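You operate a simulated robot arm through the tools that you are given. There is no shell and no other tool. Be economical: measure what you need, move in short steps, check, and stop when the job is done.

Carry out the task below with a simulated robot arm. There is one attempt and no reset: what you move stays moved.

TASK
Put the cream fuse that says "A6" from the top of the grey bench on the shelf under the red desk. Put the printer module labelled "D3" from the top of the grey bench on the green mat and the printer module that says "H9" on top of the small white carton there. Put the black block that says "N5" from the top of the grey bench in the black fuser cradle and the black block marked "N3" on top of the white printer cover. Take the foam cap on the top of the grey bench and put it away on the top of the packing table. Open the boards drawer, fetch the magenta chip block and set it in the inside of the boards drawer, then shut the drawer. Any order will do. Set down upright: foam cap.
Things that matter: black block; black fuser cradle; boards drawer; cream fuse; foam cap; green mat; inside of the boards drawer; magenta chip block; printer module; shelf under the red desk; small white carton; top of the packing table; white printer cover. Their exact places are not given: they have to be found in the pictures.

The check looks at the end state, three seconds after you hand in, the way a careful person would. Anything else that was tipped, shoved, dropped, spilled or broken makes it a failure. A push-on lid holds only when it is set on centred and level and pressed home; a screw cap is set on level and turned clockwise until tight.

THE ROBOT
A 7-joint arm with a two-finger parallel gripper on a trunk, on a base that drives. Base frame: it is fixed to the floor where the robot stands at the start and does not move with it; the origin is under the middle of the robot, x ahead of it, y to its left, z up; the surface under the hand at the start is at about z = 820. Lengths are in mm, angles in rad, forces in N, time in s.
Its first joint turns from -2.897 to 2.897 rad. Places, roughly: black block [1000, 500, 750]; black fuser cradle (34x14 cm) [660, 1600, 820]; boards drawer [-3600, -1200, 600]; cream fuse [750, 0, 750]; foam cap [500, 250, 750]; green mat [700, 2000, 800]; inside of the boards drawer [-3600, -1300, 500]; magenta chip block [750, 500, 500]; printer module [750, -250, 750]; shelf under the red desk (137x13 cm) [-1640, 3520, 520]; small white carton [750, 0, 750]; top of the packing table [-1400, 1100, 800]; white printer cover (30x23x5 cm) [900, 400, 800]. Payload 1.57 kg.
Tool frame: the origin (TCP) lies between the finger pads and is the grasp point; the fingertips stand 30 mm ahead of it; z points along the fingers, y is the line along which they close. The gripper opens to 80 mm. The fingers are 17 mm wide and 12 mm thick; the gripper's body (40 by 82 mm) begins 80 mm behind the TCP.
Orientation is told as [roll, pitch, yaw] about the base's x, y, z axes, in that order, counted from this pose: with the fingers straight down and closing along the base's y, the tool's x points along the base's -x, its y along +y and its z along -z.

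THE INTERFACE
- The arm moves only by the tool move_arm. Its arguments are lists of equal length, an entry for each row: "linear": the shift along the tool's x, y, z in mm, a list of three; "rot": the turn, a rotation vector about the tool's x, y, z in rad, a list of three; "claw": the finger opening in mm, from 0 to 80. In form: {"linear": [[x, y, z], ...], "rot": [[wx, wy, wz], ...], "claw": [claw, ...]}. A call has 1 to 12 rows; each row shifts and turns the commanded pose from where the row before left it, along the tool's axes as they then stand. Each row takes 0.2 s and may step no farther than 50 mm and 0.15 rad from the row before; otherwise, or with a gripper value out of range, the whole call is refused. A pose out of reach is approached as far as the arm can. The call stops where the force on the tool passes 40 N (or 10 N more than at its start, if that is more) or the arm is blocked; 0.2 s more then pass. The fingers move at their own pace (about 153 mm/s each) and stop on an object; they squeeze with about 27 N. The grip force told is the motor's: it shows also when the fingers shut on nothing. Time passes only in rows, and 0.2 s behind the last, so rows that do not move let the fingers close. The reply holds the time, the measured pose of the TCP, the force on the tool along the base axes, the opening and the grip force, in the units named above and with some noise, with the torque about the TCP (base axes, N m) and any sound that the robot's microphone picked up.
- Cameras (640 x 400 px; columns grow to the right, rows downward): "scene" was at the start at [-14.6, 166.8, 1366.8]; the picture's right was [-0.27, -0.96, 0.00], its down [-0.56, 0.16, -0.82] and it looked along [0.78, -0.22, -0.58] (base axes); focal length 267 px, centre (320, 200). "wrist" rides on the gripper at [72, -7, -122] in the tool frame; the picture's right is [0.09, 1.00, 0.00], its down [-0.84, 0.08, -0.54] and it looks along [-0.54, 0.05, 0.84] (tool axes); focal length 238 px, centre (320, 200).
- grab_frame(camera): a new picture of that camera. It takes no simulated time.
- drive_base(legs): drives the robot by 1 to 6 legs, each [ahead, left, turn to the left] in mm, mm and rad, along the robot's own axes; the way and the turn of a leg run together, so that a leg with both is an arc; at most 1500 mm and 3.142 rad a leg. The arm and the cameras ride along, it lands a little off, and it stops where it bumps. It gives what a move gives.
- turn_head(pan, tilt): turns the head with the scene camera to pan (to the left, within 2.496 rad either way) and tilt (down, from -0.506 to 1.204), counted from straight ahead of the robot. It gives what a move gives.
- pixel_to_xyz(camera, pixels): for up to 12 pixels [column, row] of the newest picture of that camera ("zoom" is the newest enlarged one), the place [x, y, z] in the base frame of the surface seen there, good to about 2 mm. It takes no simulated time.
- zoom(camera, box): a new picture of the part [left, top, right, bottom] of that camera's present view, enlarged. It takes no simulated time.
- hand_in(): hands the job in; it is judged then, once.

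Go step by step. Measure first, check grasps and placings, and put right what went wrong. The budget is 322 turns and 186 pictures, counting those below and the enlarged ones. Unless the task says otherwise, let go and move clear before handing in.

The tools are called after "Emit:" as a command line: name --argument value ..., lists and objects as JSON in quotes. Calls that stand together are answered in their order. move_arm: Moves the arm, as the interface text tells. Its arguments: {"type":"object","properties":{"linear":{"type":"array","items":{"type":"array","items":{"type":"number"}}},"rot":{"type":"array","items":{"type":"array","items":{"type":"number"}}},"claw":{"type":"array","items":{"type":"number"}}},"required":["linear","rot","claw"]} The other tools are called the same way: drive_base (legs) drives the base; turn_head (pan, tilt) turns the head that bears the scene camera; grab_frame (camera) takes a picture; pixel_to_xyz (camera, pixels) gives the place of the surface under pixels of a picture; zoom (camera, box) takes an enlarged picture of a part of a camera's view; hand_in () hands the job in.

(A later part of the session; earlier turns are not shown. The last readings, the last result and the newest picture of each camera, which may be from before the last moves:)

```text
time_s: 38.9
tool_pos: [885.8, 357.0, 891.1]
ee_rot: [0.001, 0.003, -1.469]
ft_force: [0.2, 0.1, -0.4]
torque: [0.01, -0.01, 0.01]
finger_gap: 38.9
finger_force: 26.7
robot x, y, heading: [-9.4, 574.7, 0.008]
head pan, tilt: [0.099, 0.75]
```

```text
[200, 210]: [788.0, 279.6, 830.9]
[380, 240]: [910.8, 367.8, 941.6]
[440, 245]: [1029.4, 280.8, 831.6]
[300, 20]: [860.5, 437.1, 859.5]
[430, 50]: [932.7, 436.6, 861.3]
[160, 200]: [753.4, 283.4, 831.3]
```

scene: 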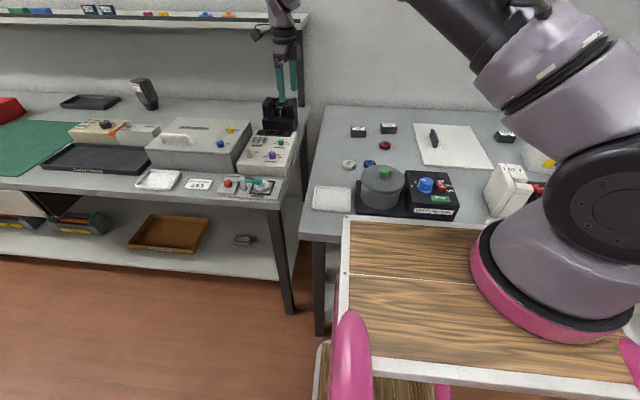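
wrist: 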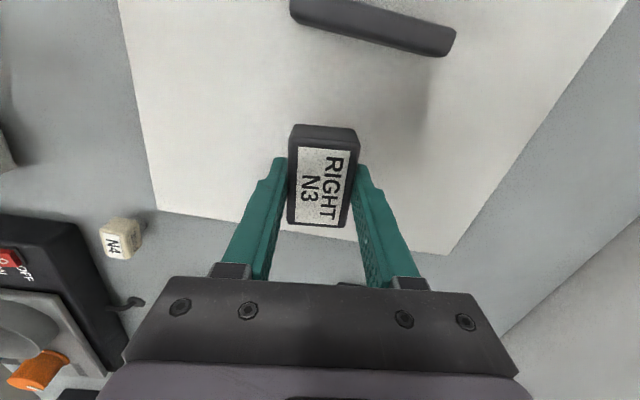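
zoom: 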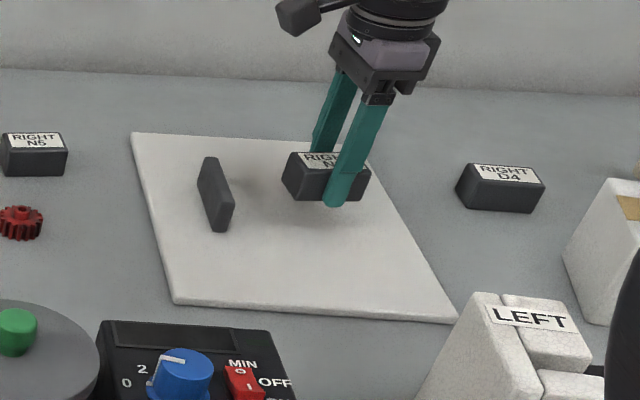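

It's midway between the edge (y≈280) and the handle (y≈437). Lower 27 mm, release, retreat.

Emit:
move_arm --linear '[[0, 0, 15], [0, 0, 8], [0, 0, 4], [0, 0, 0], [0, 0, 0], [0, 0, -30], [0, 0, -50], [0, 0, -40]]' --rot '[[0, 0, 0], [0, 0, 0], [0, 0, 0], [0, 0, 0], [0, 0, 0], [0, 0, 0], [0, 0, 0], [0, 0, 0]]' --claw '[15, 15, 15, 60, 60, 60, 60, 60]'

Emit:
grab_frame --camera "wrist"

```text
time_s: 40.7
tool_pos: [886.1, 354.6, 985.7]
ee_rot: [-0.001, 0.002, -1.471]
ft_force: [0.4, 0.0, 0.0]
torque: [0.04, 0.01, 0.01]
finger_gap: 60.0
finger_force: 0.1
robot x, y, heading: [-9.0, 570.9, 0.013]
head pan, tilt: [0.099, 0.75]
```

```text
146 pictures are left
```

wrist: 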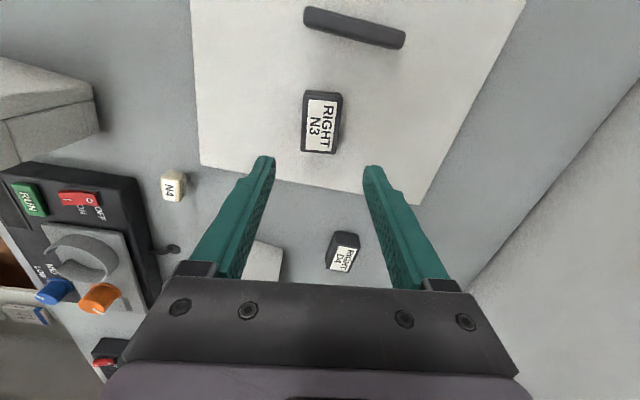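

N3 is on the cover. Now over N5, near (971,600).

Emit:
move_arm --linear '[[39.2, 18.4, 0], [39.2, 18.4, 0], [39.2, 18.4, 0], [39.2, 18.4, 0], [39.2, 18.4, 0], [39.2, 18.4, 0], [0, 0, 30], [0, 0, 0]]' --rot '[[0, 0, 0], [0, 0, 0], [0, 0, 0], [0, 0, 0], [0, 0, 0], [0, 0, 0], [0, 0, 0], [0, 0, 0]]' --claw '[70, 70, 70, 70, 70, 70, 70, 70]'

Emit:
grab_frame --camera "wrist"

Emit:
zoom --camera "wrist" --box '[240, 80, 400, 180]'

```text
time_s: 42.5
tool_pos: [971.6, 601.0, 955.3]
ee_rot: [0.0, 0.003, -1.47]
ft_force: [-0.8, 1.4, -0.3]
torque: [-0.02, -0.01, -0.01]
finger_gap: 70.1
finger_force: 0.2
robot x, y, heading: [-10.0, 570.6, 0.014]
head pan, tilt: [0.099, 0.75]
```

```text
145 pictures are left
```

wrist: 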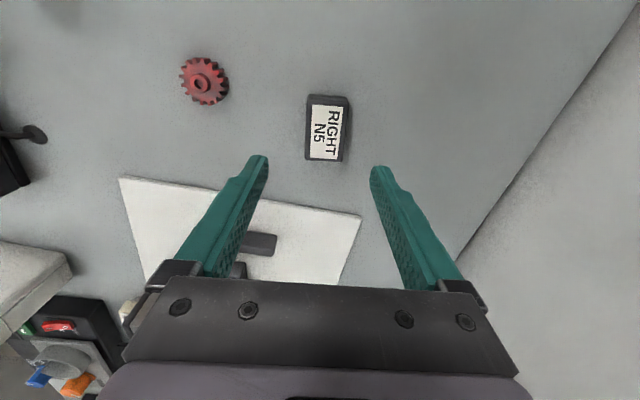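

```text
4.00 times, centred on (320, 130) of wrist
```

zoom: 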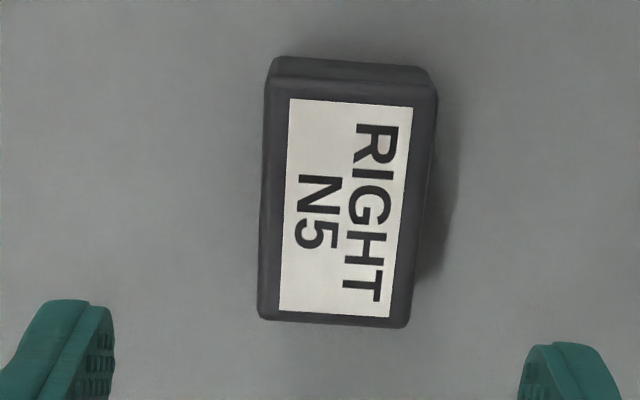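

Emit:
pixel_to_xyz --camera "zoom" --pixels '[[275, 90], [428, 95], [268, 312], [402, 320], [345, 205]]'

```text
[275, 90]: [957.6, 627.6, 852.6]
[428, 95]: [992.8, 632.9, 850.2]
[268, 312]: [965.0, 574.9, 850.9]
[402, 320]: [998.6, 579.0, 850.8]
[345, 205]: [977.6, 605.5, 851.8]
```

N5 centre (978.5,603.6): shift 7 mm, descend, grip, lift.

Emit:
move_arm --linear '[[1.9, 7, 40], [0, 0, 45], [0, 0, 17], [0, 0, 0], [0, 0, 0], [0, 0, -40], [0, 0, -50], [0, 0, -50], [0, 0, 0]]' --rot '[[0, 0, 0], [0, 0, 0], [0, 0, 0], [0, 0, 0], [0, 0, 0], [0, 0, 0], [0, 0, 0], [0, 0, 0], [0, 0, 0]]' --claw '[70, 70, 70, 15, 15, 15, 15, 15, 15]'

```text
time_s: 44.5
tool_pos: [980.1, 606.3, 994.5]
ee_rot: [0.0, 0.001, -1.471]
ft_force: [0.1, -0.2, -0.5]
torque: [0.01, -0.01, 0.01]
finger_gap: 38.7
finger_force: 26.8
robot x, y, heading: [-10.8, 570.9, 0.007]
head pan, tilt: [0.099, 0.75]
```

N5 held. Measure the cradle and the obstacles (reader, shelf) on the left bench before driving.

Emit:
zoom --camera "scene" --box '[0, 80, 320, 280]'

Emit:
pixel_to_xyz --camera "zoom" --pixels '[[150, 132], [295, 140], [272, 184], [90, 172], [190, 155], [100, 130], [560, 42], [395, 85], [350, 108], [280, 15], [20, 110], [200, 85]]'

Emit:
pixel_to_xyz --camera "scene" --pixels '[[60, 20], [200, 20], [300, 20], [302, 60], [240, 15]]'

```text
2.00 times, centred on (160, 180) of scene
```

zoom: 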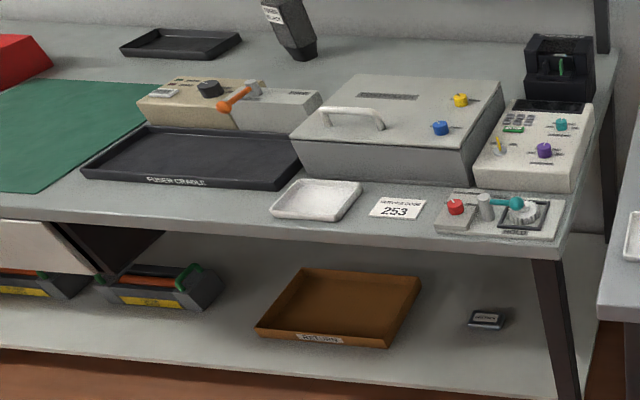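

```text
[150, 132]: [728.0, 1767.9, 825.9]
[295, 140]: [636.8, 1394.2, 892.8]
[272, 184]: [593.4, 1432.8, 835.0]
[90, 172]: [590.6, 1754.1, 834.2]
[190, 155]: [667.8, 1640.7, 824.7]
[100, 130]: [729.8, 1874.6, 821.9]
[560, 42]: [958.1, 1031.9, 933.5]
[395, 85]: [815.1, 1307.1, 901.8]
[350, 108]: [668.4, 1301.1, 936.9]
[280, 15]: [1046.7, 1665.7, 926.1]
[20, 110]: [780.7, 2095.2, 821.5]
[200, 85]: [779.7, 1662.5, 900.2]
```

```text
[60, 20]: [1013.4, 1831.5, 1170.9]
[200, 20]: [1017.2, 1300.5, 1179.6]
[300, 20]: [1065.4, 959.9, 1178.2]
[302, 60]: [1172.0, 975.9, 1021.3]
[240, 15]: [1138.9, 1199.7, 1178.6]
```

The cradle spans x≈590–735, y≈1432–1765, floor z≈825. Pull the arm in and up, then drive 675 mm left.

Emit:
move_arm --linear '[[4.5, -43, -10], [4.5, -43, -10], [4.5, -43, -10], [4.5, -43, -10], [4.5, -43, -10], [4.5, -43, -10], [4.5, -43, -5], [0, 0, 0]]' --rot '[[0, 0, 0], [0, 0, 0], [0, 0, 0], [0, 0, 0], [0, 0, 0], [0, 0, 0], [0, 0, 0], [0, 0, 0]]' --claw '[15, 15, 15, 15, 15, 15, 15, 15]'

Emit:
drive_base --legs '[[10, 675, -0.01]]'

Emit:
grab_frame --camera "scene"

```text
time_s: 46.3
tool_pos: [675.0, 607.3, 1059.4]
ee_rot: [0.001, 0.001, -1.469]
ft_force: [-0.1, -0.1, -1.3]
torque: [0.01, 0.04, 0.0]
finger_gap: 39.0
finger_force: 26.9
robot x, y, heading: [-7.7, 573.7, 0.006]
head pan, tilt: [0.099, 0.75]
```

```text
time_s: 50.0
tool_pos: [682.3, 1273.3, 1059.9]
ee_rot: [0.001, 0.002, -1.482]
ft_force: [-0.2, -0.3, -0.3]
torque: [-0.02, 0.02, -0.02]
finger_gap: 38.6
finger_force: 26.8
robot x, y, heading: [-0.3, 1244.4, 0.0]
head pan, tilt: [0.099, 0.75]
```

```text
142 pictures are left
```

scene: 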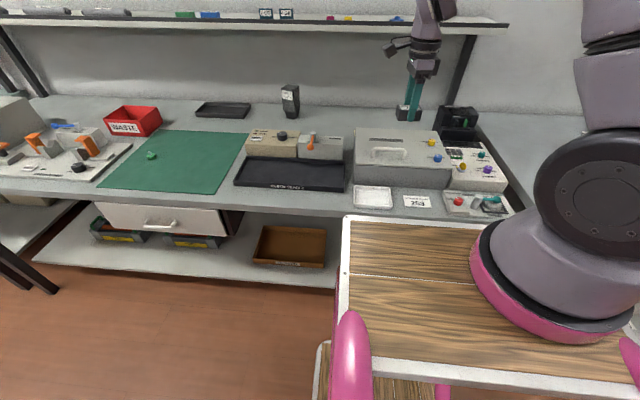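

Zooming on the cradle and the mat for positions.

Emit:
zoom --camera "scene" --box '[90, 100, 370, 240]'

Emit:
pixel_to_xyz --camera "scene" --pixels '[[235, 183], [248, 158], [345, 164], [342, 190], [295, 174], [320, 174], [270, 172], [105, 187], [165, 132], [240, 145], [210, 190], [150, 155]]'

```text
2.29 times, centred on (230, 170) of scene
```

zoom: 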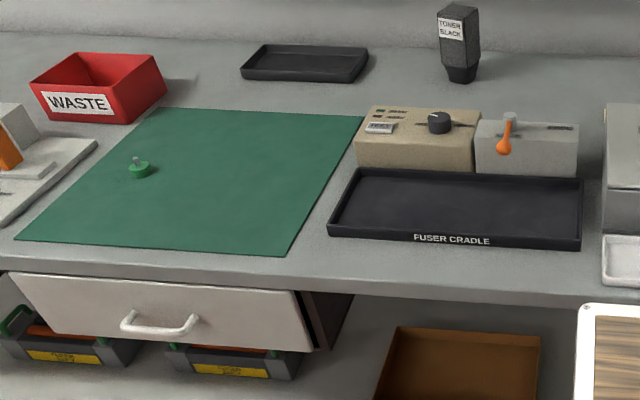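

```text
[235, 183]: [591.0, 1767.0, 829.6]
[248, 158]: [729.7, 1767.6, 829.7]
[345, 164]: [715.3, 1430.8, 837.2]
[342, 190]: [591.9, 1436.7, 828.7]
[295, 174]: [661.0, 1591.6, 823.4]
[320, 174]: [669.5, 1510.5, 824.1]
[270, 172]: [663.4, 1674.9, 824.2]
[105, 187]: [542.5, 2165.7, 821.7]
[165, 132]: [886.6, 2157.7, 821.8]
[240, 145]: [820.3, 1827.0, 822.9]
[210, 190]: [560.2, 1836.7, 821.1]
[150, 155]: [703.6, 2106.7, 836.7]
```

Carry N5 to the middle of the cradle (660,1592), then lower partway and check.

Emit:
move_arm --linear '[[45.6, 1.2, 0], [45.6, 1.2, 0], [45.6, 1.2, 0], [45.6, 1.2, 0], [45.6, 1.2, 0], [45.6, 1.2, 0], [45.6, 1.2, 0], [0, 0, 45], [0, 0, 45], [0, 0, 45], [0, 0, 35], [0, 0, 0]]' --rot '[[0, 0, 0], [0, 0, 0], [0, 0, 0], [0, 0, 0], [0, 0, 0], [0, 0, 0], [0, 0, 0], [0, 0, 0.1], [0, 0, 0], [0, 0, 0], [0, 0, 0], [0, 0, 0]]' --claw '[15, 15, 15, 15, 15, 15, 15, 15, 15, 15, 15, 15]'

Emit:
zoom --camera "scene" --box '[210, 110, 370, 210]'

Emit:
grab_frame --camera "wrist"

```text
time_s: 52.6
tool_pos: [662.1, 1593.3, 891.5]
ee_rot: [0.001, 0.001, -1.582]
ft_force: [0.2, 0.0, 0.5]
torque: [0.0, -0.04, -0.02]
finger_gap: 39.0
finger_force: 27.4
robot x, y, heading: [0.6, 1245.5, 0.0]
head pan, tilt: [0.099, 0.75]
```

```text
4.00 times, centred on (290, 160) of scene
```

zoom: 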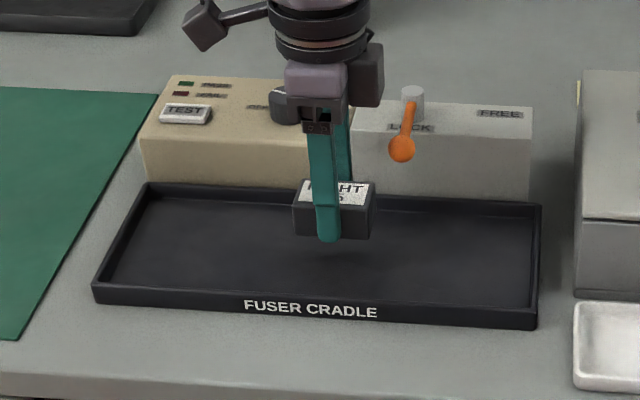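

```text
139 pictures are left
```

wrist: 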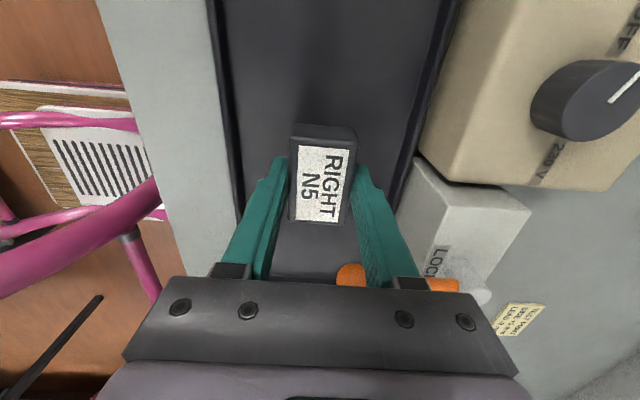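

N5 is centred in the cradle. Lower 32 mm gently, release to 60, retreat.

Emit:
move_arm --linear '[[0, 0, 20], [0, 0, 8], [0, 0, 4], [0, 0, 0], [0, 0, 0], [0, 0, -40], [0, 0, -50], [0, 0, -50], [0, 0, -50]]' --rot '[[0, 0, 0], [0, 0, 0], [0, 0, 0], [0, 0, 0], [0, 0, 0], [0, 0, 0], [0, 0, 0], [0, 0, 0], [0, 0, 0]]' --claw '[15, 15, 15, 60, 60, 60, 60, 60, 60]'

Emit:
zoom --camera "scene" --box '[210, 110, 370, 210]'

Emit:
turn_head --pan 1.2 --tilt 0.5

Emit:
grab_frame --camera "scene"

Emit:
turn_head --pan 2.2 --tilt 0.5

Emit:
grab_frame --camera "scene"

```text
time_s: 54.6
tool_pos: [664.6, 1597.4, 1047.9]
ee_rot: [-0.003, 0.003, -1.581]
ft_force: [0.5, 0.7, -1.2]
torque: [-0.01, 0.05, 0.0]
finger_gap: 60.0
finger_force: 0.0
robot x, y, heading: [-3.9, 1242.2, -0.001]
head pan, tilt: [0.099, 0.75]
```

```text
4.00 times, centred on (290, 160) of scene
```

zoom: 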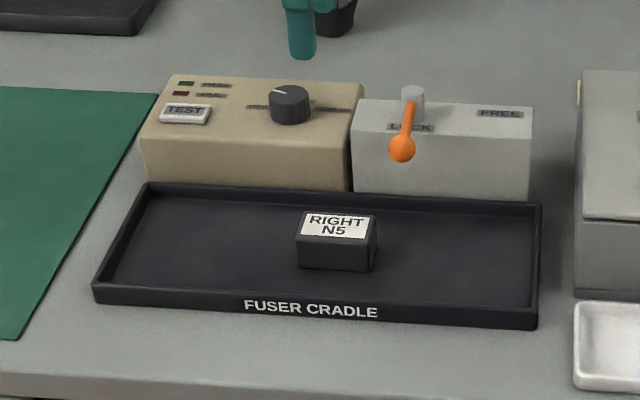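

```text
time_s: 56.0
tool_pos: [663.2, 1597.8, 1047.3]
ee_rot: [0.0, -0.001, -1.581]
ft_force: [-0.8, -0.3, -0.5]
torque: [0.01, -0.02, 0.01]
finger_gap: 60.1
finger_force: 0.1
robot x, y, heading: [-2.4, 1242.9, 0.0]
head pan, tilt: [1.201, 0.499]
```

```text
137 pictures are left
```

scene: 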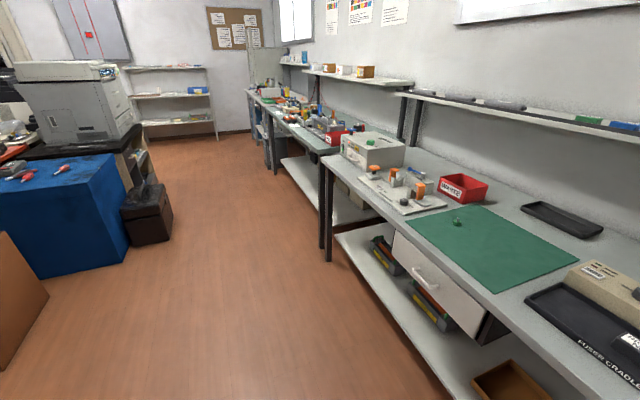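

```text
time_s: 57.2
tool_pos: [664.0, 1598.4, 1048.4]
ee_rot: [-0.001, 0.002, -1.581]
ft_force: [0.3, 0.3, -0.5]
torque: [0.0, -0.02, 0.0]
finger_gap: 60.0
finger_force: 0.1
robot x, y, heading: [0.0, 1239.8, 0.003]
head pan, tilt: [2.201, 0.499]
```

```text
136 pictures are left
```

scene: 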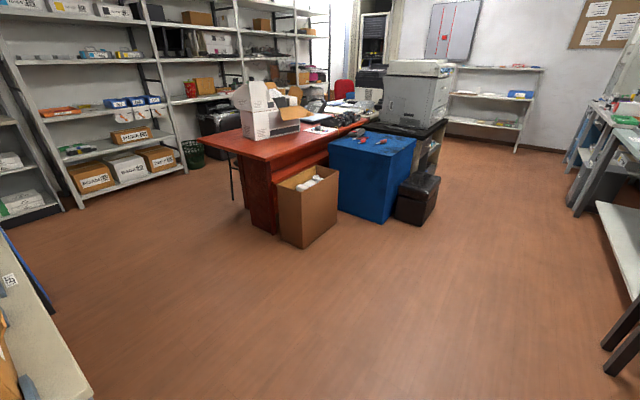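

N5 rests in the cradle. Next D3: drive back right to y≈-600.

Emit:
drive_base --legs '[[0, -1000, 0], [0, -840, 0]]'

Emit:
turn_head --pan 0.0 --tilt 0.75

Emit:
grab_frame --camera "scene"

```text
time_s: 66.5
tool_pos: [679.9, -230.3, 1047.4]
ee_rot: [-0.001, 0.003, -1.566]
ft_force: [0.4, -0.4, -1.3]
torque: [-0.02, 0.01, -0.04]
finger_gap: 59.9
finger_force: 0.1
robot x, y, heading: [25.0, -595.2, 0.015]
head pan, tilt: [2.201, 0.499]
```

```text
time_s: 68.5
tool_pos: [680.0, -230.7, 1048.9]
ee_rot: [-0.001, 0.002, -1.565]
ft_force: [0.6, -0.7, 0.2]
torque: [0.0, 0.0, 0.02]
finger_gap: 59.8
finger_force: 0.0
robot x, y, heading: [18.5, -594.4, 0.015]
head pan, tilt: [0.0, 0.75]
```

```text
135 pictures are left
```

scene: 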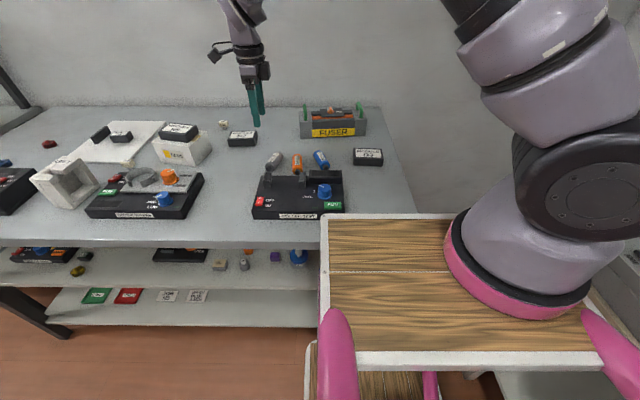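

Move above D3 at about (779,-556).

Emit:
move_arm --linear '[[-40.8, 12.2, 0], [-40.8, 12.2, 0], [-40.8, 12.2, 0], [-40.8, 12.2, 0], [-40.8, 12.2, 0], [-40.8, 12.2, 0], [-40.8, 12.2, 0], [-40.8, 12.2, 0], [0, 0, 45], [0, 0, 45], [0, 0, 0]]' --rot '[[0, 0, 0], [0, 0, 0], [0, 0, 0], [0, 0, 0], [0, 0, 0], [0, 0, 0], [0, 0, 0], [0, 0, 0], [0, 0, 0.045], [0, 0, 0], [0, 0, 0]]' --claw '[80, 80, 80, 80, 80, 80, 80, 80, 80, 80, 80]'

Emit:
zoom --camera "wrist" --box '[220, 40, 420, 165]'

Emit:
pixel_to_xyz --camera "wrist" --pixels '[[320, 100], [320, 120], [320, 140]]'

```text
time_s: 70.9
tool_pos: [779.8, -558.1, 958.4]
ee_rot: [0.001, 0.003, -1.612]
ft_force: [0.2, -1.2, -0.3]
torque: [0.03, -0.01, 0.01]
finger_gap: 80.0
finger_force: 0.0
robot x, y, heading: [23.4, -597.1, 0.014]
head pan, tilt: [0.0, 0.75]
```

```text
3.20 times, centred on (320, 102) of wrist
```

zoom: 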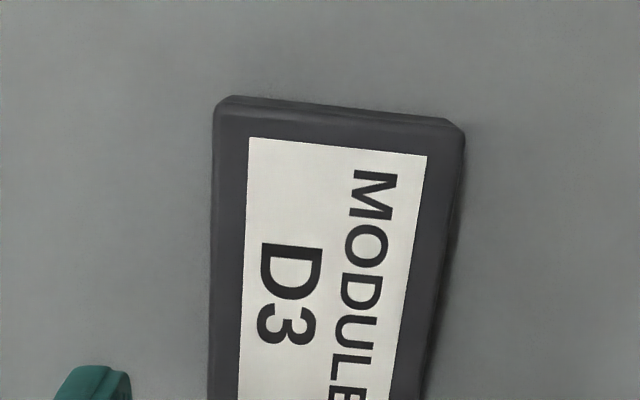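

```text
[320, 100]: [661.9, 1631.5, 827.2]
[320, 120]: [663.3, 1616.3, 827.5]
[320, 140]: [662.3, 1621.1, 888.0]
```

Emit:
pixel_to_xyz --camera "zoom" --pixels '[[220, 140], [455, 150], [216, 250], [440, 250], [214, 380], [420, 380], [335, 120]]'

```text
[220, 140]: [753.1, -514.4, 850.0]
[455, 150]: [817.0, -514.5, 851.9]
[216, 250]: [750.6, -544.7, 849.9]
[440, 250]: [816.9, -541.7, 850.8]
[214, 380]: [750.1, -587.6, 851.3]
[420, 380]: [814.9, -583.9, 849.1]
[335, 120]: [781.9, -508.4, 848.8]
```

D3 centre ≈(783.5,-556). Shift 4 mm, descend and grip.

Emit:
move_arm --linear '[[2, 4, 40], [0, 0, 40], [0, 0, 25], [0, 0, 0], [0, 0, 0], [0, 0, 0], [0, 0, -50], [0, 0, -50], [0, 0, -50], [0, 0, -40], [0, 0, 0]]' --rot '[[0, 0, 0], [0, 0, 0], [0, 0, 0], [0, 0, 0], [0, 0, 0], [0, 0, 0], [0, 0, 0], [0, 0, 0], [0, 0, 0], [0, 0, 0], [0, 0, 0]]' --claw '[80, 80, 80, 40, 40, 40, 40, 40, 40, 40, 40]'

```text
time_s: 73.3
tool_pos: [781.9, -554.9, 1044.9]
ee_rot: [0.0, 0.001, -1.61]
ft_force: [-0.8, -0.5, -1.9]
torque: [-0.02, 0.01, -0.01]
finger_gap: 69.7
finger_force: 27.1
robot x, y, heading: [23.9, -596.6, 0.011]
head pan, tilt: [0.0, 0.75]
```

D3 held. Drive 2200 mm left to the green mat.

Emit:
drive_base --legs '[[-10, 1100, -0.01], [-10, 1100, 0]]'

Emit:
grab_frame --camera "scene"

```text
time_s: 84.1
tool_pos: [701.3, 1650.9, 1043.4]
ee_rot: [0.0, 0.003, -1.583]
ft_force: [0.1, 0.1, -1.6]
torque: [0.01, 0.01, 0.01]
finger_gap: 69.8
finger_force: 26.5
robot x, y, heading: [-62.6, 1592.9, 0.043]
head pan, tilt: [0.0, 0.75]
```

```text
133 pictures are left
```

scene: 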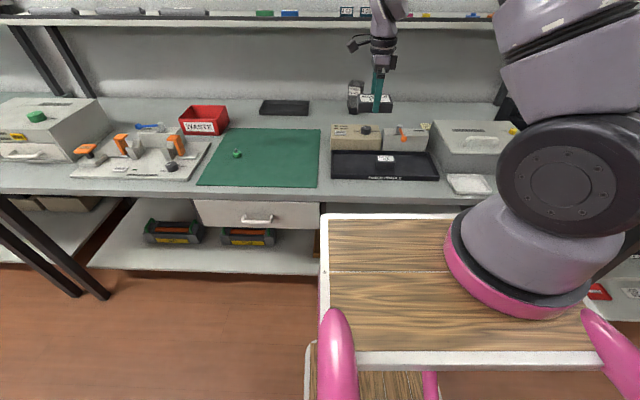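

Move D3 over the mat at (700,1950) and lower toward it.

Emit:
move_arm --linear '[[43, -0.7, 0], [43, -0.7, 0], [43, -0.7, 0], [43, -0.7, 0], [43, -0.7, 0], [43, -0.7, 0], [41, -0.7, 0], [0, 0, 50], [0, 0, 50], [0, 0, 50], [0, 0, 15], [0, 0, 0]]' --rot '[[0, 0, 0], [0, 0, 0], [0, 0, 0], [0, 0, 0], [0, 0, 0], [0, 0, 0], [0, 0, 0], [0, 0, 0], [0, 0, 0], [0, 0, 0], [0, 0, 0], [0, 0, 0]]' --claw '[40, 40, 40, 40, 40, 40, 40, 40, 40, 40, 40, 40]'

Emit:
zoom --camera "scene" --box '[170, 90, 350, 202]'

```text
time_s: 86.7
tool_pos: [700.9, 1952.0, 876.3]
ee_rot: [0.0, 0.001, -1.586]
ft_force: [0.1, 0.0, -1.1]
torque: [-0.01, -0.01, 0.01]
finger_gap: 69.5
finger_force: 27.3
robot x, y, heading: [-60.6, 1592.2, 0.039]
head pan, tilt: [0.0, 0.75]
```

```text
3.56 times, centred on (260, 146) of scene
```

zoom: 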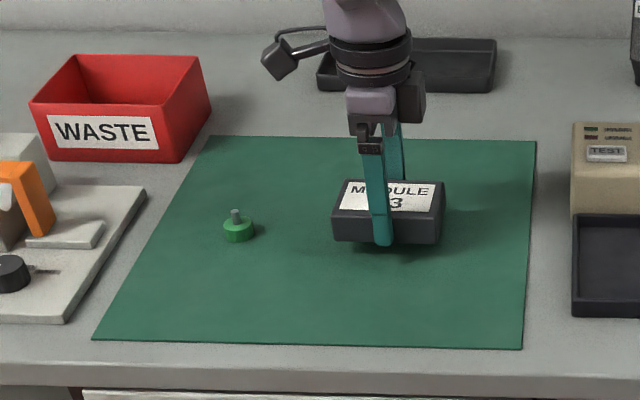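

D3 is over the clear middle of the mat. Lower 20 mm, release, retreat.

Emit:
move_arm --linear '[[0, 0, 12], [0, 0, 6], [0, 0, 2], [0, 0, 0], [0, 0, 0], [0, 0, -40], [0, 0, -50], [0, 0, -50], [0, 0, -50]]' --rot '[[0, 0, 0], [0, 0, 0], [0, 0, 0], [0, 0, 0], [0, 0, 0], [0, 0, 0], [0, 0, 0], [0, 0, 0], [0, 0, 0]]' --claw '[40, 40, 40, 80, 80, 80, 80, 80, 80]'

Emit:
zoom --camera "scene" --box '[170, 90, 350, 202]'

```text
time_s: 88.7
tool_pos: [700.9, 1949.3, 1051.7]
ee_rot: [-0.003, 0.0, -1.585]
ft_force: [0.6, 0.1, 0.0]
torque: [-0.02, 0.06, 0.01]
finger_gap: 80.2
finger_force: 0.1
robot x, y, heading: [-60.5, 1589.7, 0.041]
head pan, tilt: [0.0, 0.75]
```

```text
3.56 times, centred on (260, 146) of scene
```

zoom: 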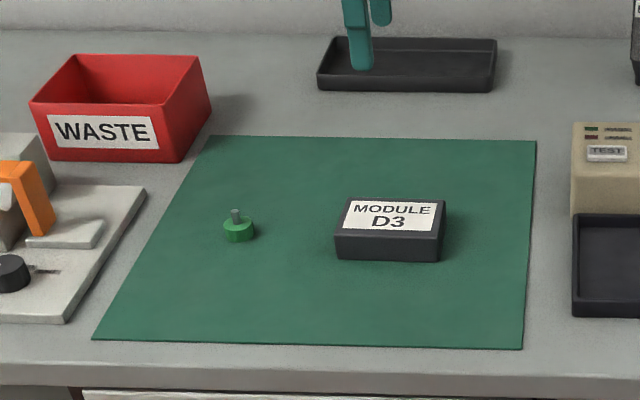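

D3 done. Before fetching A6, inspect the red desk's underside, the packing table and the boards drawer from here.

Emit:
turn_head --pan 2.2 --tilt 0.35

Emit:
grab_frame --camera "scene"

Emit:
turn_head --pan -2.49 --tilt 0.5

Emit:
grab_frame --camera "scene"

```text
time_s: 90.8
tool_pos: [700.9, 1950.4, 1052.0]
ee_rot: [0.001, 0.0, -1.584]
ft_force: [0.1, -0.5, 0.6]
torque: [0.01, 0.03, 0.01]
finger_gap: 80.0
finger_force: 0.2
robot x, y, heading: [-59.0, 1591.6, 0.038]
head pan, tilt: [2.201, 0.351]
```

```text
130 pictures are left
```

scene: 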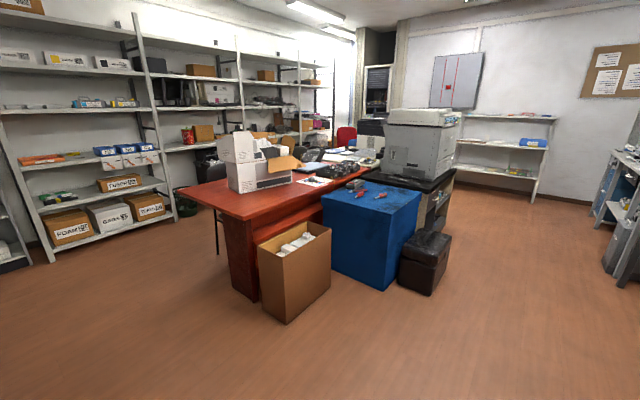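

```text
time_s: 94.5
tool_pos: [702.1, 1950.2, 1051.4]
ee_rot: [-0.001, 0.002, -1.585]
ft_force: [-0.2, 0.1, 0.7]
torque: [0.02, 0.02, 0.05]
finger_gap: 79.9
finger_force: 0.0
robot x, y, heading: [-62.1, 1592.3, 0.042]
head pan, tilt: [-2.491, 0.499]
```

```text
129 pictures are left
```

scene: 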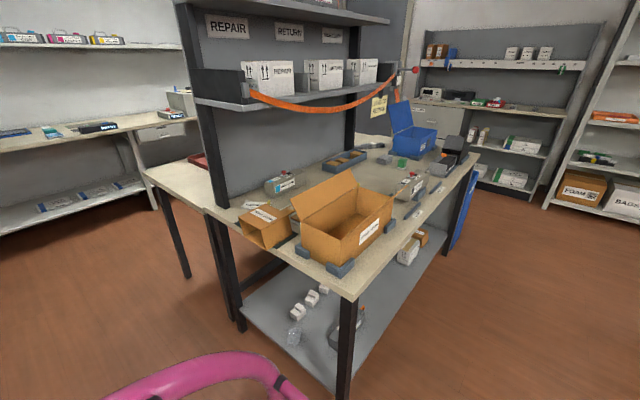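

Packing table with boxes at right-rear; the red desk is partly blocked by a carton and blue box. Look at the desk closer.

Emit:
turn_head --pan 2.2 --tilt 0.35

Emit:
grab_frame --camera "scene"

Emit:
pixel_to_xyz --camera "scene" --pixels '[[180, 190], [255, 217], [300, 215], [320, 205], [240, 280], [285, 320], [330, 280], [375, 285], [415, 290], [300, 240], [370, 175], [225, 230]]'

Emit:
zoom --camera "scene" --box '[170, 120, 460, 320]'

```text
time_s: 98.3
tool_pos: [702.0, 1947.9, 1051.4]
ee_rot: [0.0, 0.002, -1.587]
ft_force: [-0.1, -1.0, 0.2]
torque: [0.02, 0.0, 0.01]
finger_gap: 80.2
finger_force: 0.0
robot x, y, heading: [-63.2, 1590.5, 0.04]
head pan, tilt: [2.201, 0.351]
```

```text
128 pictures are left
```

scene: 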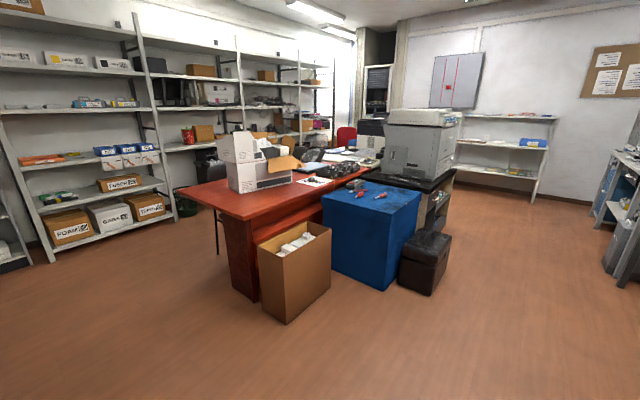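

```text
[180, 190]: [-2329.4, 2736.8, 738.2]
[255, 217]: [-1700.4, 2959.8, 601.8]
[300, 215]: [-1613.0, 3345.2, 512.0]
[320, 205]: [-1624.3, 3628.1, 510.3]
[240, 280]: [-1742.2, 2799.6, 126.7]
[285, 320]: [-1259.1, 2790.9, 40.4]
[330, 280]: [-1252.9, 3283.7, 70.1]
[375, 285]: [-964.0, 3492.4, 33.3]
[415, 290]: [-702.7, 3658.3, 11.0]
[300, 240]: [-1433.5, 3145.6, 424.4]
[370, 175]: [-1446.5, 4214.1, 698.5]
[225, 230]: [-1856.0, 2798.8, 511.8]
```

```text
2.00 times, centred on (315, 220) of scene
```

zoom: 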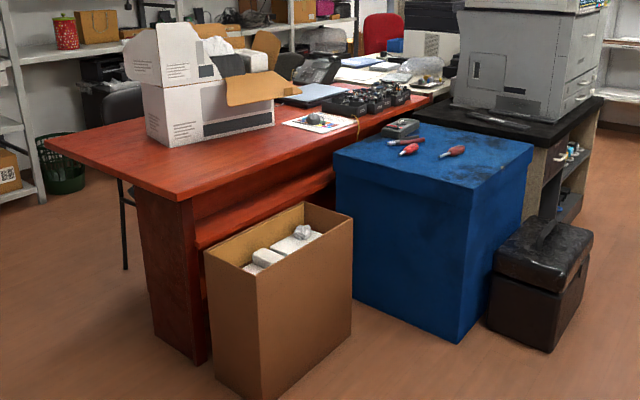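

Shelf under the desk is a ledge at z≈511, x≈-1620. Now drive back to A6.

Emit:
drive_base --legs '[[60, 0, -0.04], [0, -1480, 0]]'

Emit:
turn_head --pan 0.0 --tilt 0.75

Emit:
grab_frame --camera "scene"

```text
time_s: 106.0
tool_pos: [743.6, 425.8, 1050.7]
ee_rot: [0.001, 0.0, -1.695]
ft_force: [0.0, 0.7, 0.1]
torque: [-0.01, -0.02, -0.01]
finger_gap: 80.1
finger_force: 0.0
robot x, y, heading: [-47.5, 149.7, -0.066]
head pan, tilt: [2.201, 0.351]
```

```text
time_s: 108.1
tool_pos: [744.7, 426.5, 1052.2]
ee_rot: [0.001, 0.002, -1.694]
ft_force: [0.0, 0.4, 0.2]
torque: [0.0, -0.03, 0.01]
finger_gap: 80.2
finger_force: 0.1
robot x, y, heading: [-53.8, 152.4, -0.068]
head pan, tilt: [0.0, 0.75]
```

```text
126 pictures are left
```

scene: 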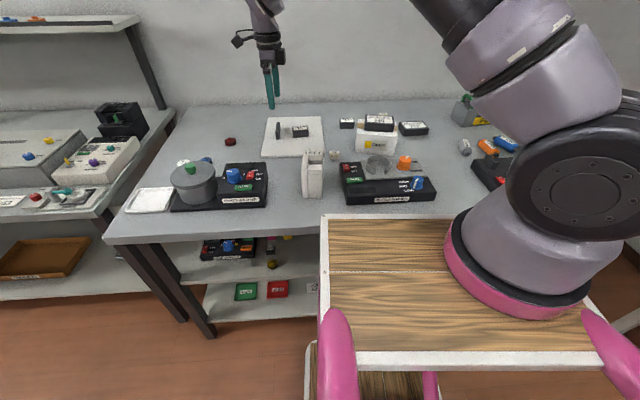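

Correct the heading and close in a little.

Emit:
drive_base --legs '[[70, -100, 0.067]]'

Emit:
move_arm --linear '[[-40, 32, 0], [-40, 32, 0], [-40, 32, 0], [-40, 32, 0], [-40, 32, 0], [-40, 32, 0], [-40, 32, 0], [0, 0, 0]]' --rot '[[0, 0, 0], [0, 0, 0], [0, 0, 0], [0, 0, 0], [0, 0, 0], [0, 0, 0], [0, 0, 0], [0, 0, 0]]' --claw '[60, 60, 60, 60, 60, 60, 60, 60]'

Emit:
grab_frame --camera "wrist"

Emit:
grab_frame --camera "scene"

```text
time_s: 109.3
tool_pos: [791.2, 374.9, 1052.1]
ee_rot: [0.001, 0.003, -1.627]
ft_force: [-0.2, 0.5, -0.6]
torque: [0.0, -0.04, 0.0]
finger_gap: 80.3
finger_force: 0.0
robot x, y, heading: [18.2, 45.7, 0.001]
head pan, tilt: [0.0, 0.75]
```

```text
refused: row 1 steps farther than a row can; nothing moved
```

```text
125 pictures are left
```

wrist: 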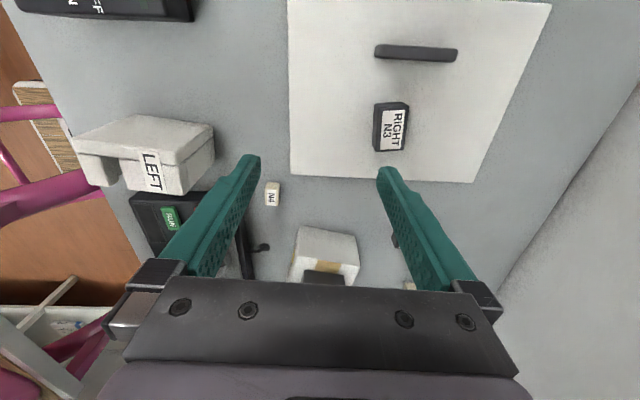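

```text
124 pictures are left
```

scene: 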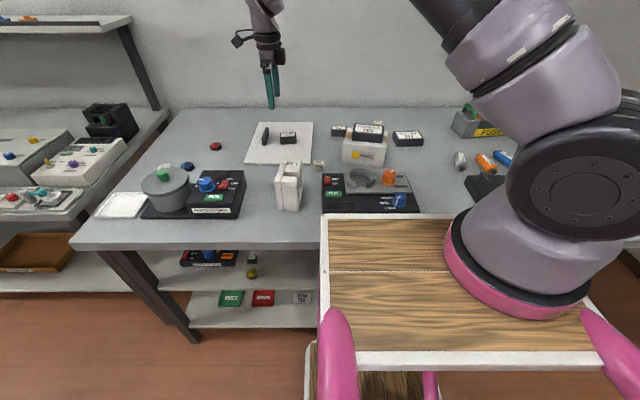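

A6 hides behind the carton from here. Move above (994,8).

Emit:
move_arm --linear '[[-35.5, 22.3, 0], [-35.5, 22.3, 0], [-35.5, 22.3, 0], [-35.5, 22.3, 0], [-35.5, 22.3, 0], [-35.5, 22.3, 0], [-35.5, 22.3, 0], [-35.5, 22.3, 0], [-35.5, 22.3, 0], [-35.5, 22.3, 0], [0, 0, 45], [0, 0, 0]]' --rot '[[0, 0, 0], [0, 0, 0], [0, 0, 0], [0, 0, 0], [0, 0, 0], [0, 0, 0], [0, 0, 0], [0, 0, 0], [0, 0, 0], [0, 0, 0], [0, 0, 0], [0, 0, 0]]' --claw '[60, 60, 60, 60, 60, 60, 60, 60, 60, 60, 60, 60]'

Emit:
grab_frame --camera "wrist"

```text
time_s: 111.9
tool_pos: [989.5, 5.4, 1005.7]
ee_rot: [0.0, 0.003, -1.63]
ft_force: [-0.3, 0.4, -0.7]
torque: [0.01, -0.05, 0.01]
finger_gap: 60.0
finger_force: 0.1
robot x, y, heading: [15.8, 50.3, 0.002]
head pan, tilt: [0.0, 0.75]
```

```text
123 pictures are left
```

wrist: 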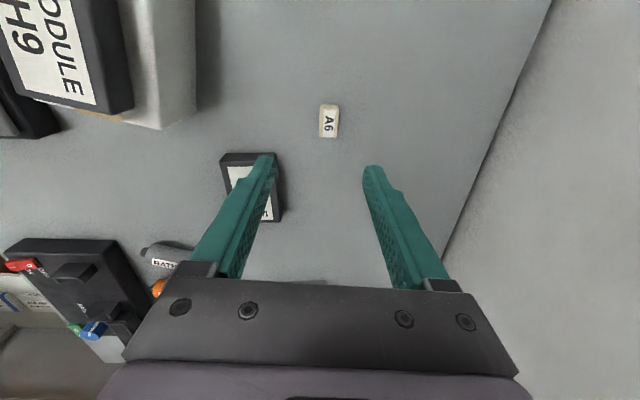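

Emit:
zoom --camera "wrist" --box '[289, 91, 369, 141]'

Emit:
pixel_to_xyz --camera "zoom" --pixels '[[265, 130], [385, 140], [250, 350], [375, 355], [320, 240], [330, 110]]'

```text
8.00 times, centred on (329, 116) of wrist
```

zoom: 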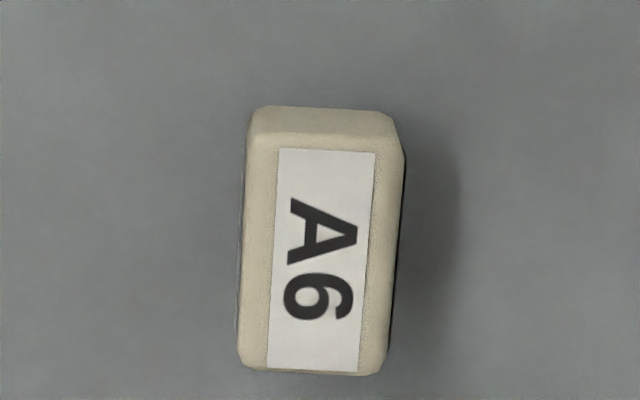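

```text
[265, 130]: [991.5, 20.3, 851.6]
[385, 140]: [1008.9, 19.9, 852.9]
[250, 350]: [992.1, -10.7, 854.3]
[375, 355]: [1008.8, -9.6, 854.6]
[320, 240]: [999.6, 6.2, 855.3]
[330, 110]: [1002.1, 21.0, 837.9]
```

A6 centre (1000,5.5), 20 mm thick. Shift 10 mm, descend, grip and lift.

Emit:
move_arm --linear '[[0, 10, 40], [0, 0, 50], [0, 0, 40], [0, 0, 20], [0, 0, 0], [0, 0, 0], [0, 0, 0], [0, 0, -50], [0, 0, -50], [0, 0, -50], [0, 0, -30], [0, 0, 0]]' --rot '[[0, 0, -0.05], [0, 0, 0], [0, 0, 0], [0, 0, 0], [0, 0, 0], [0, 0, 0], [0, 0, 0], [0, 0, 0], [0, 0, 0], [0, 0, 0], [0, 0, 0], [0, 0, 0]]' --claw '[60, 60, 60, 60, 5, 5, 5, 5, 5, 5, 5, 5]'

Emit:
grab_frame --camera "wrist"

```text
time_s: 114.5
tool_pos: [1000.3, 6.5, 1034.7]
ee_rot: [0.0, 0.0, -1.578]
ft_force: [0.2, 0.1, -1.0]
torque: [0.03, 0.01, 0.0]
finger_gap: 20.9
finger_force: 27.0
robot x, y, heading: [17.8, 50.0, 0.0]
head pan, tilt: [0.0, 0.75]
```

```text
121 pictures are left
```

wrist: 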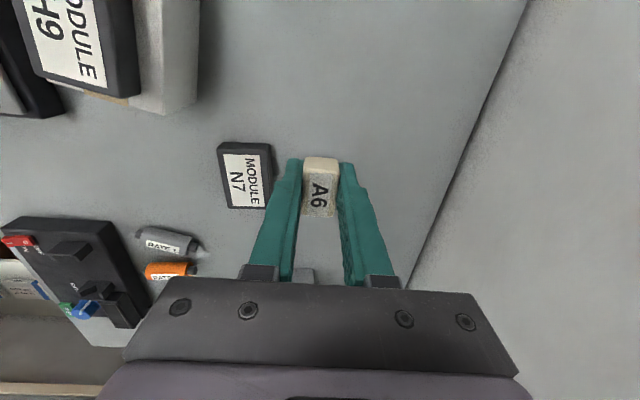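

A6 held. Retract the arm to a compact carry pose, then drive back and along the aisle toward the red desk, turning to face it.

Emit:
move_arm --linear '[[15, -42, -3], [15, -42, -3], [15, -42, -3], [15, -42, -3], [15, -42, -3], [15, -42, -3], [15, -42, -3], [15, -42, -3], [0, 0, 0]]' --rot '[[0, 0, 0], [0, 0, 0], [0, 0, 0], [0, 0, 0], [0, 0, 0], [0, 0, 0], [0, 0, 0], [0, 0, 0], [0, 0, 0]]' --claw '[5, 5, 5, 5, 5, 5, 5, 5, 5]'

Emit:
drive_base --legs '[[-250, 0, 0], [0, 1350, 0], [0, 1300, 0]]'

Emit:
drive_base --legs '[[0, 0, 1.571], [0, 0, 1.571]]'

Emit:
grab_frame --camera "scene"

```text
time_s: 116.5
tool_pos: [667.6, 127.3, 1059.6]
ee_rot: [0.0, 0.001, -1.578]
ft_force: [-0.7, -0.8, 0.1]
torque: [-0.01, 0.03, -0.02]
finger_gap: 20.6
finger_force: 26.9
robot x, y, heading: [18.1, 48.9, -0.006]
head pan, tilt: [0.0, 0.75]
```

```text
time_s: 130.8
tool_pos: [348.7, 2802.5, 1060.5]
ee_rot: [0.0, 0.002, -1.527]
ft_force: [-0.2, 0.2, 0.1]
torque: [0.01, -0.01, -0.03]
finger_gap: 20.7
finger_force: 26.9
robot x, y, heading: [-299.0, 2694.5, 0.046]
head pan, tilt: [0.0, 0.75]
```

```text
time_s: 138.9
tool_pos: [-943.2, 2558.8, 1060.3]
ee_rot: [0.0, 0.003, 1.648]
ft_force: [-0.2, -0.5, -0.1]
torque: [0.0, 0.0, 0.02]
finger_gap: 20.5
finger_force: 26.5
robot x, y, heading: [-297.4, 2691.0, -3.058]
head pan, tilt: [0.0, 0.75]
```

```text
120 pictures are left
```

scene: 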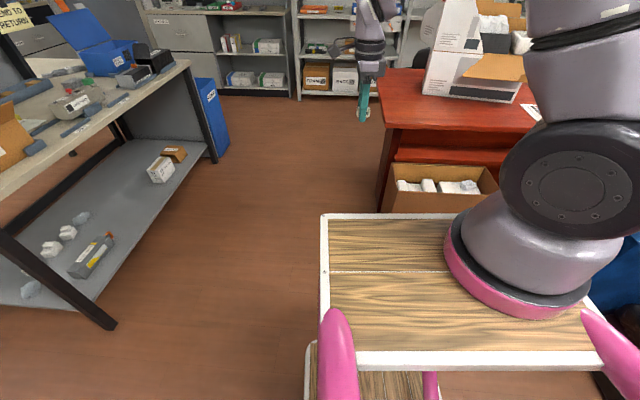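

Now facing the desk. Measure desktop edge, shelf and carton.

Emit:
zoom --camera "scene" --box '[350, 50, 540, 220]'

Emit:
pixel_to_xyz --camera "scene" --pixels '[[388, 127], [450, 130], [500, 134], [400, 156], [450, 158], [490, 162], [450, 148], [400, 185], [480, 168], [395, 212], [450, 215], [497, 172]]'

```text
2.35 times, centred on (445, 135) of scene
```

zoom: 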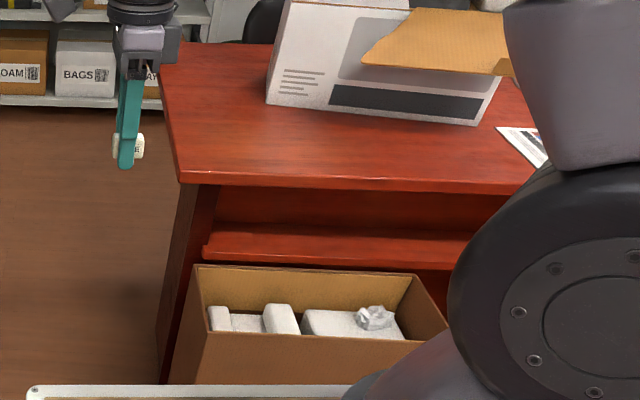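

```text
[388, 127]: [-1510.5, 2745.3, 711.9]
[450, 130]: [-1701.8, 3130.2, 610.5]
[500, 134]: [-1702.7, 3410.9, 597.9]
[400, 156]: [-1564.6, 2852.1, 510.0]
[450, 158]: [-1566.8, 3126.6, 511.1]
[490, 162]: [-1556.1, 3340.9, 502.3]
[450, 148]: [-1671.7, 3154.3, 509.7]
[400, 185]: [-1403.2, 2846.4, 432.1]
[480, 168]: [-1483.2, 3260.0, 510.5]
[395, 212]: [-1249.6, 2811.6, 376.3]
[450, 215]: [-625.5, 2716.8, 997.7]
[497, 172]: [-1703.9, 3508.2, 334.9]
```

Desktop overhang edge is x≈-1510 (z 712–735); shelf runs x -1565…-1702 at z 510. I'll square up and approach to x≈-550, then tilt the hand 60° so it can reach under the overhang.

Emit:
drive_base --legs '[[0, 0, -0.083], [230, -230, 0]]'

Emit:
move_arm --linear '[[0, 0, 0], [0, 0, 0], [0, 0, 0], [0, 0, 0], [0, 0, 0], [0, 0, 0], [0, 0, 0], [0, 0, 0], [0, 0, 0], [0, 0, 0], [0, 0, 0]]' --rot '[[0, 0, -0.143], [0, 0, -0.143], [0, 0, -0.143], [0, 0, -0.143], [0, 0, -0.143], [0, 0, -0.143], [0, 0, -0.143], [0, 0, -0.143], [0, 0, -0.143], [0, 0, -0.143], [0, 0, -0.143]]' --claw '[5, 5, 5, 5, 5, 5, 5, 5, 5, 5, 5]'

```text
time_s: 141.5
tool_pos: [-1183.6, 2843.1, 1059.1]
ee_rot: [-0.001, 0.002, 1.565]
ft_force: [0.3, 0.1, -1.2]
torque: [-0.02, 0.0, -0.01]
finger_gap: 20.7
finger_force: 26.5
robot x, y, heading: [-527.2, 2925.9, -3.144]
head pan, tilt: [0.0, 0.75]
```

```text
time_s: 143.9
tool_pos: [-1183.2, 2844.9, 1059.3]
ee_rot: [0.001, -0.001, 3.143]
ft_force: [0.3, 0.6, 0.3]
torque: [-0.01, 0.0, 0.0]
finger_gap: 20.7
finger_force: 27.0
robot x, y, heading: [-532.5, 2924.1, -3.141]
head pan, tilt: [0.0, 0.75]
```

Hand now square. Shift 150 mm right and 100 ahead, then tilt 60°.

Emit:
move_arm --linear '[[-25, -38, 0], [-25, -38, 0], [-25, -38, 0], [-25, -38, 0], [0, 0, 0], [0, 0, 0], [0, 0, 0], [0, 0, 0], [0, 0, 0], [0, 0, 0], [0, 0, 0], [0, 0, 0]]' --rot '[[0, 0, 0], [0, 0, 0], [0, 0, 0], [0, 0, 0], [0, -0.15, 0], [0, -0.15, 0], [0, -0.15, 0], [0, -0.15, 0], [0, -0.15, 0], [0, -0.15, 0], [0, -0.147, 0], [0, 0, 0]]' --claw '[5, 5, 5, 5, 5, 5, 5, 5, 5, 5, 5, 5]'

```text
time_s: 146.5
tool_pos: [-1283.2, 2995.3, 1060.4]
ee_rot: [0.005, -1.047, 3.134]
ft_force: [0.1, 0.8, 0.1]
torque: [-0.03, 0.01, 0.02]
finger_gap: 20.7
finger_force: 27.4
robot x, y, heading: [-533.2, 2924.2, -3.142]
head pan, tilt: [0.0, 0.75]
```

Lower to z≈570 in front of the shelf, above the carton.

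Emit:
move_arm --linear '[[43.3, 0, 25], [43.3, 0, 25], [43.3, 0, 25], [43.3, 0, 25], [43.3, 0, 25], [43.3, 0, 25], [43.3, 0, 25], [43.3, 0, 25], [43.3, 0, 25], [34, 0, 20], [0, 0, 0]]' --rot '[[0, 0, 0], [0, 0, 0], [0, 0, 0], [0, 0, 0], [0, 0, 0], [0, 0, 0], [0, 0, 0], [0, 0, 0], [0, 0, 0], [0, 0, 0], [0, 0, 0]]' --claw '[5, 5, 5, 5, 5, 5, 5, 5, 5, 5, 5]'

Emit:
grab_frame --camera "scene"

Emit:
grab_frame --camera "wrist"

```text
time_s: 148.9
tool_pos: [-1283.2, 2996.4, 568.5]
ee_rot: [0.004, -1.046, 3.135]
ft_force: [-0.6, -0.6, 0.7]
torque: [0.01, -0.01, 0.01]
finger_gap: 20.7
finger_force: 26.9
robot x, y, heading: [-529.1, 2922.1, -3.138]
head pan, tilt: [0.0, 0.75]
```

```text
118 pictures are left
```

scene: 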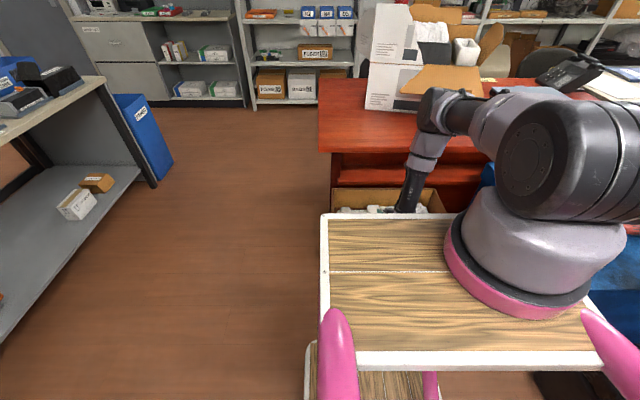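

```text
117 pictures are left
```

wrist: 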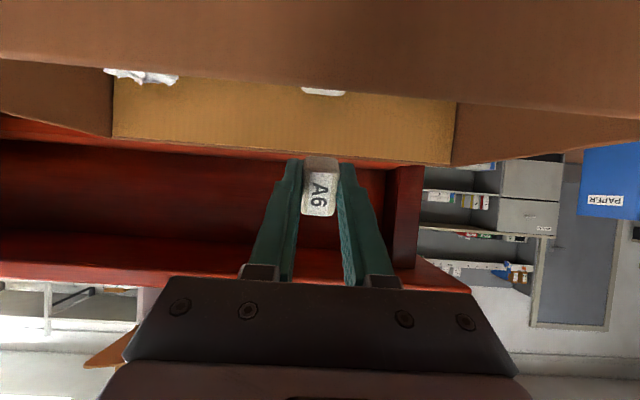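

Check elbow and flap clearances before driving in.

Emit:
pixel_to_xyz --camera "scene" --pixels '[[440, 97], [425, 125], [420, 160], [410, 190], [410, 85], [470, 85], [490, 95], [395, 95], [335, 120]]'

```text
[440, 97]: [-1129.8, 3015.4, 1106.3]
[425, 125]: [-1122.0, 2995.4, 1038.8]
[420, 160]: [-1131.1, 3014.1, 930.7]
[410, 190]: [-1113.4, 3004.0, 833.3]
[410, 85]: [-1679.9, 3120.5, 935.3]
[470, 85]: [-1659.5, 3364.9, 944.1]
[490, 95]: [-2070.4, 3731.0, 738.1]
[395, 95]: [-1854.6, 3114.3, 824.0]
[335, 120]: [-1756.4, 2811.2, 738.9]
```

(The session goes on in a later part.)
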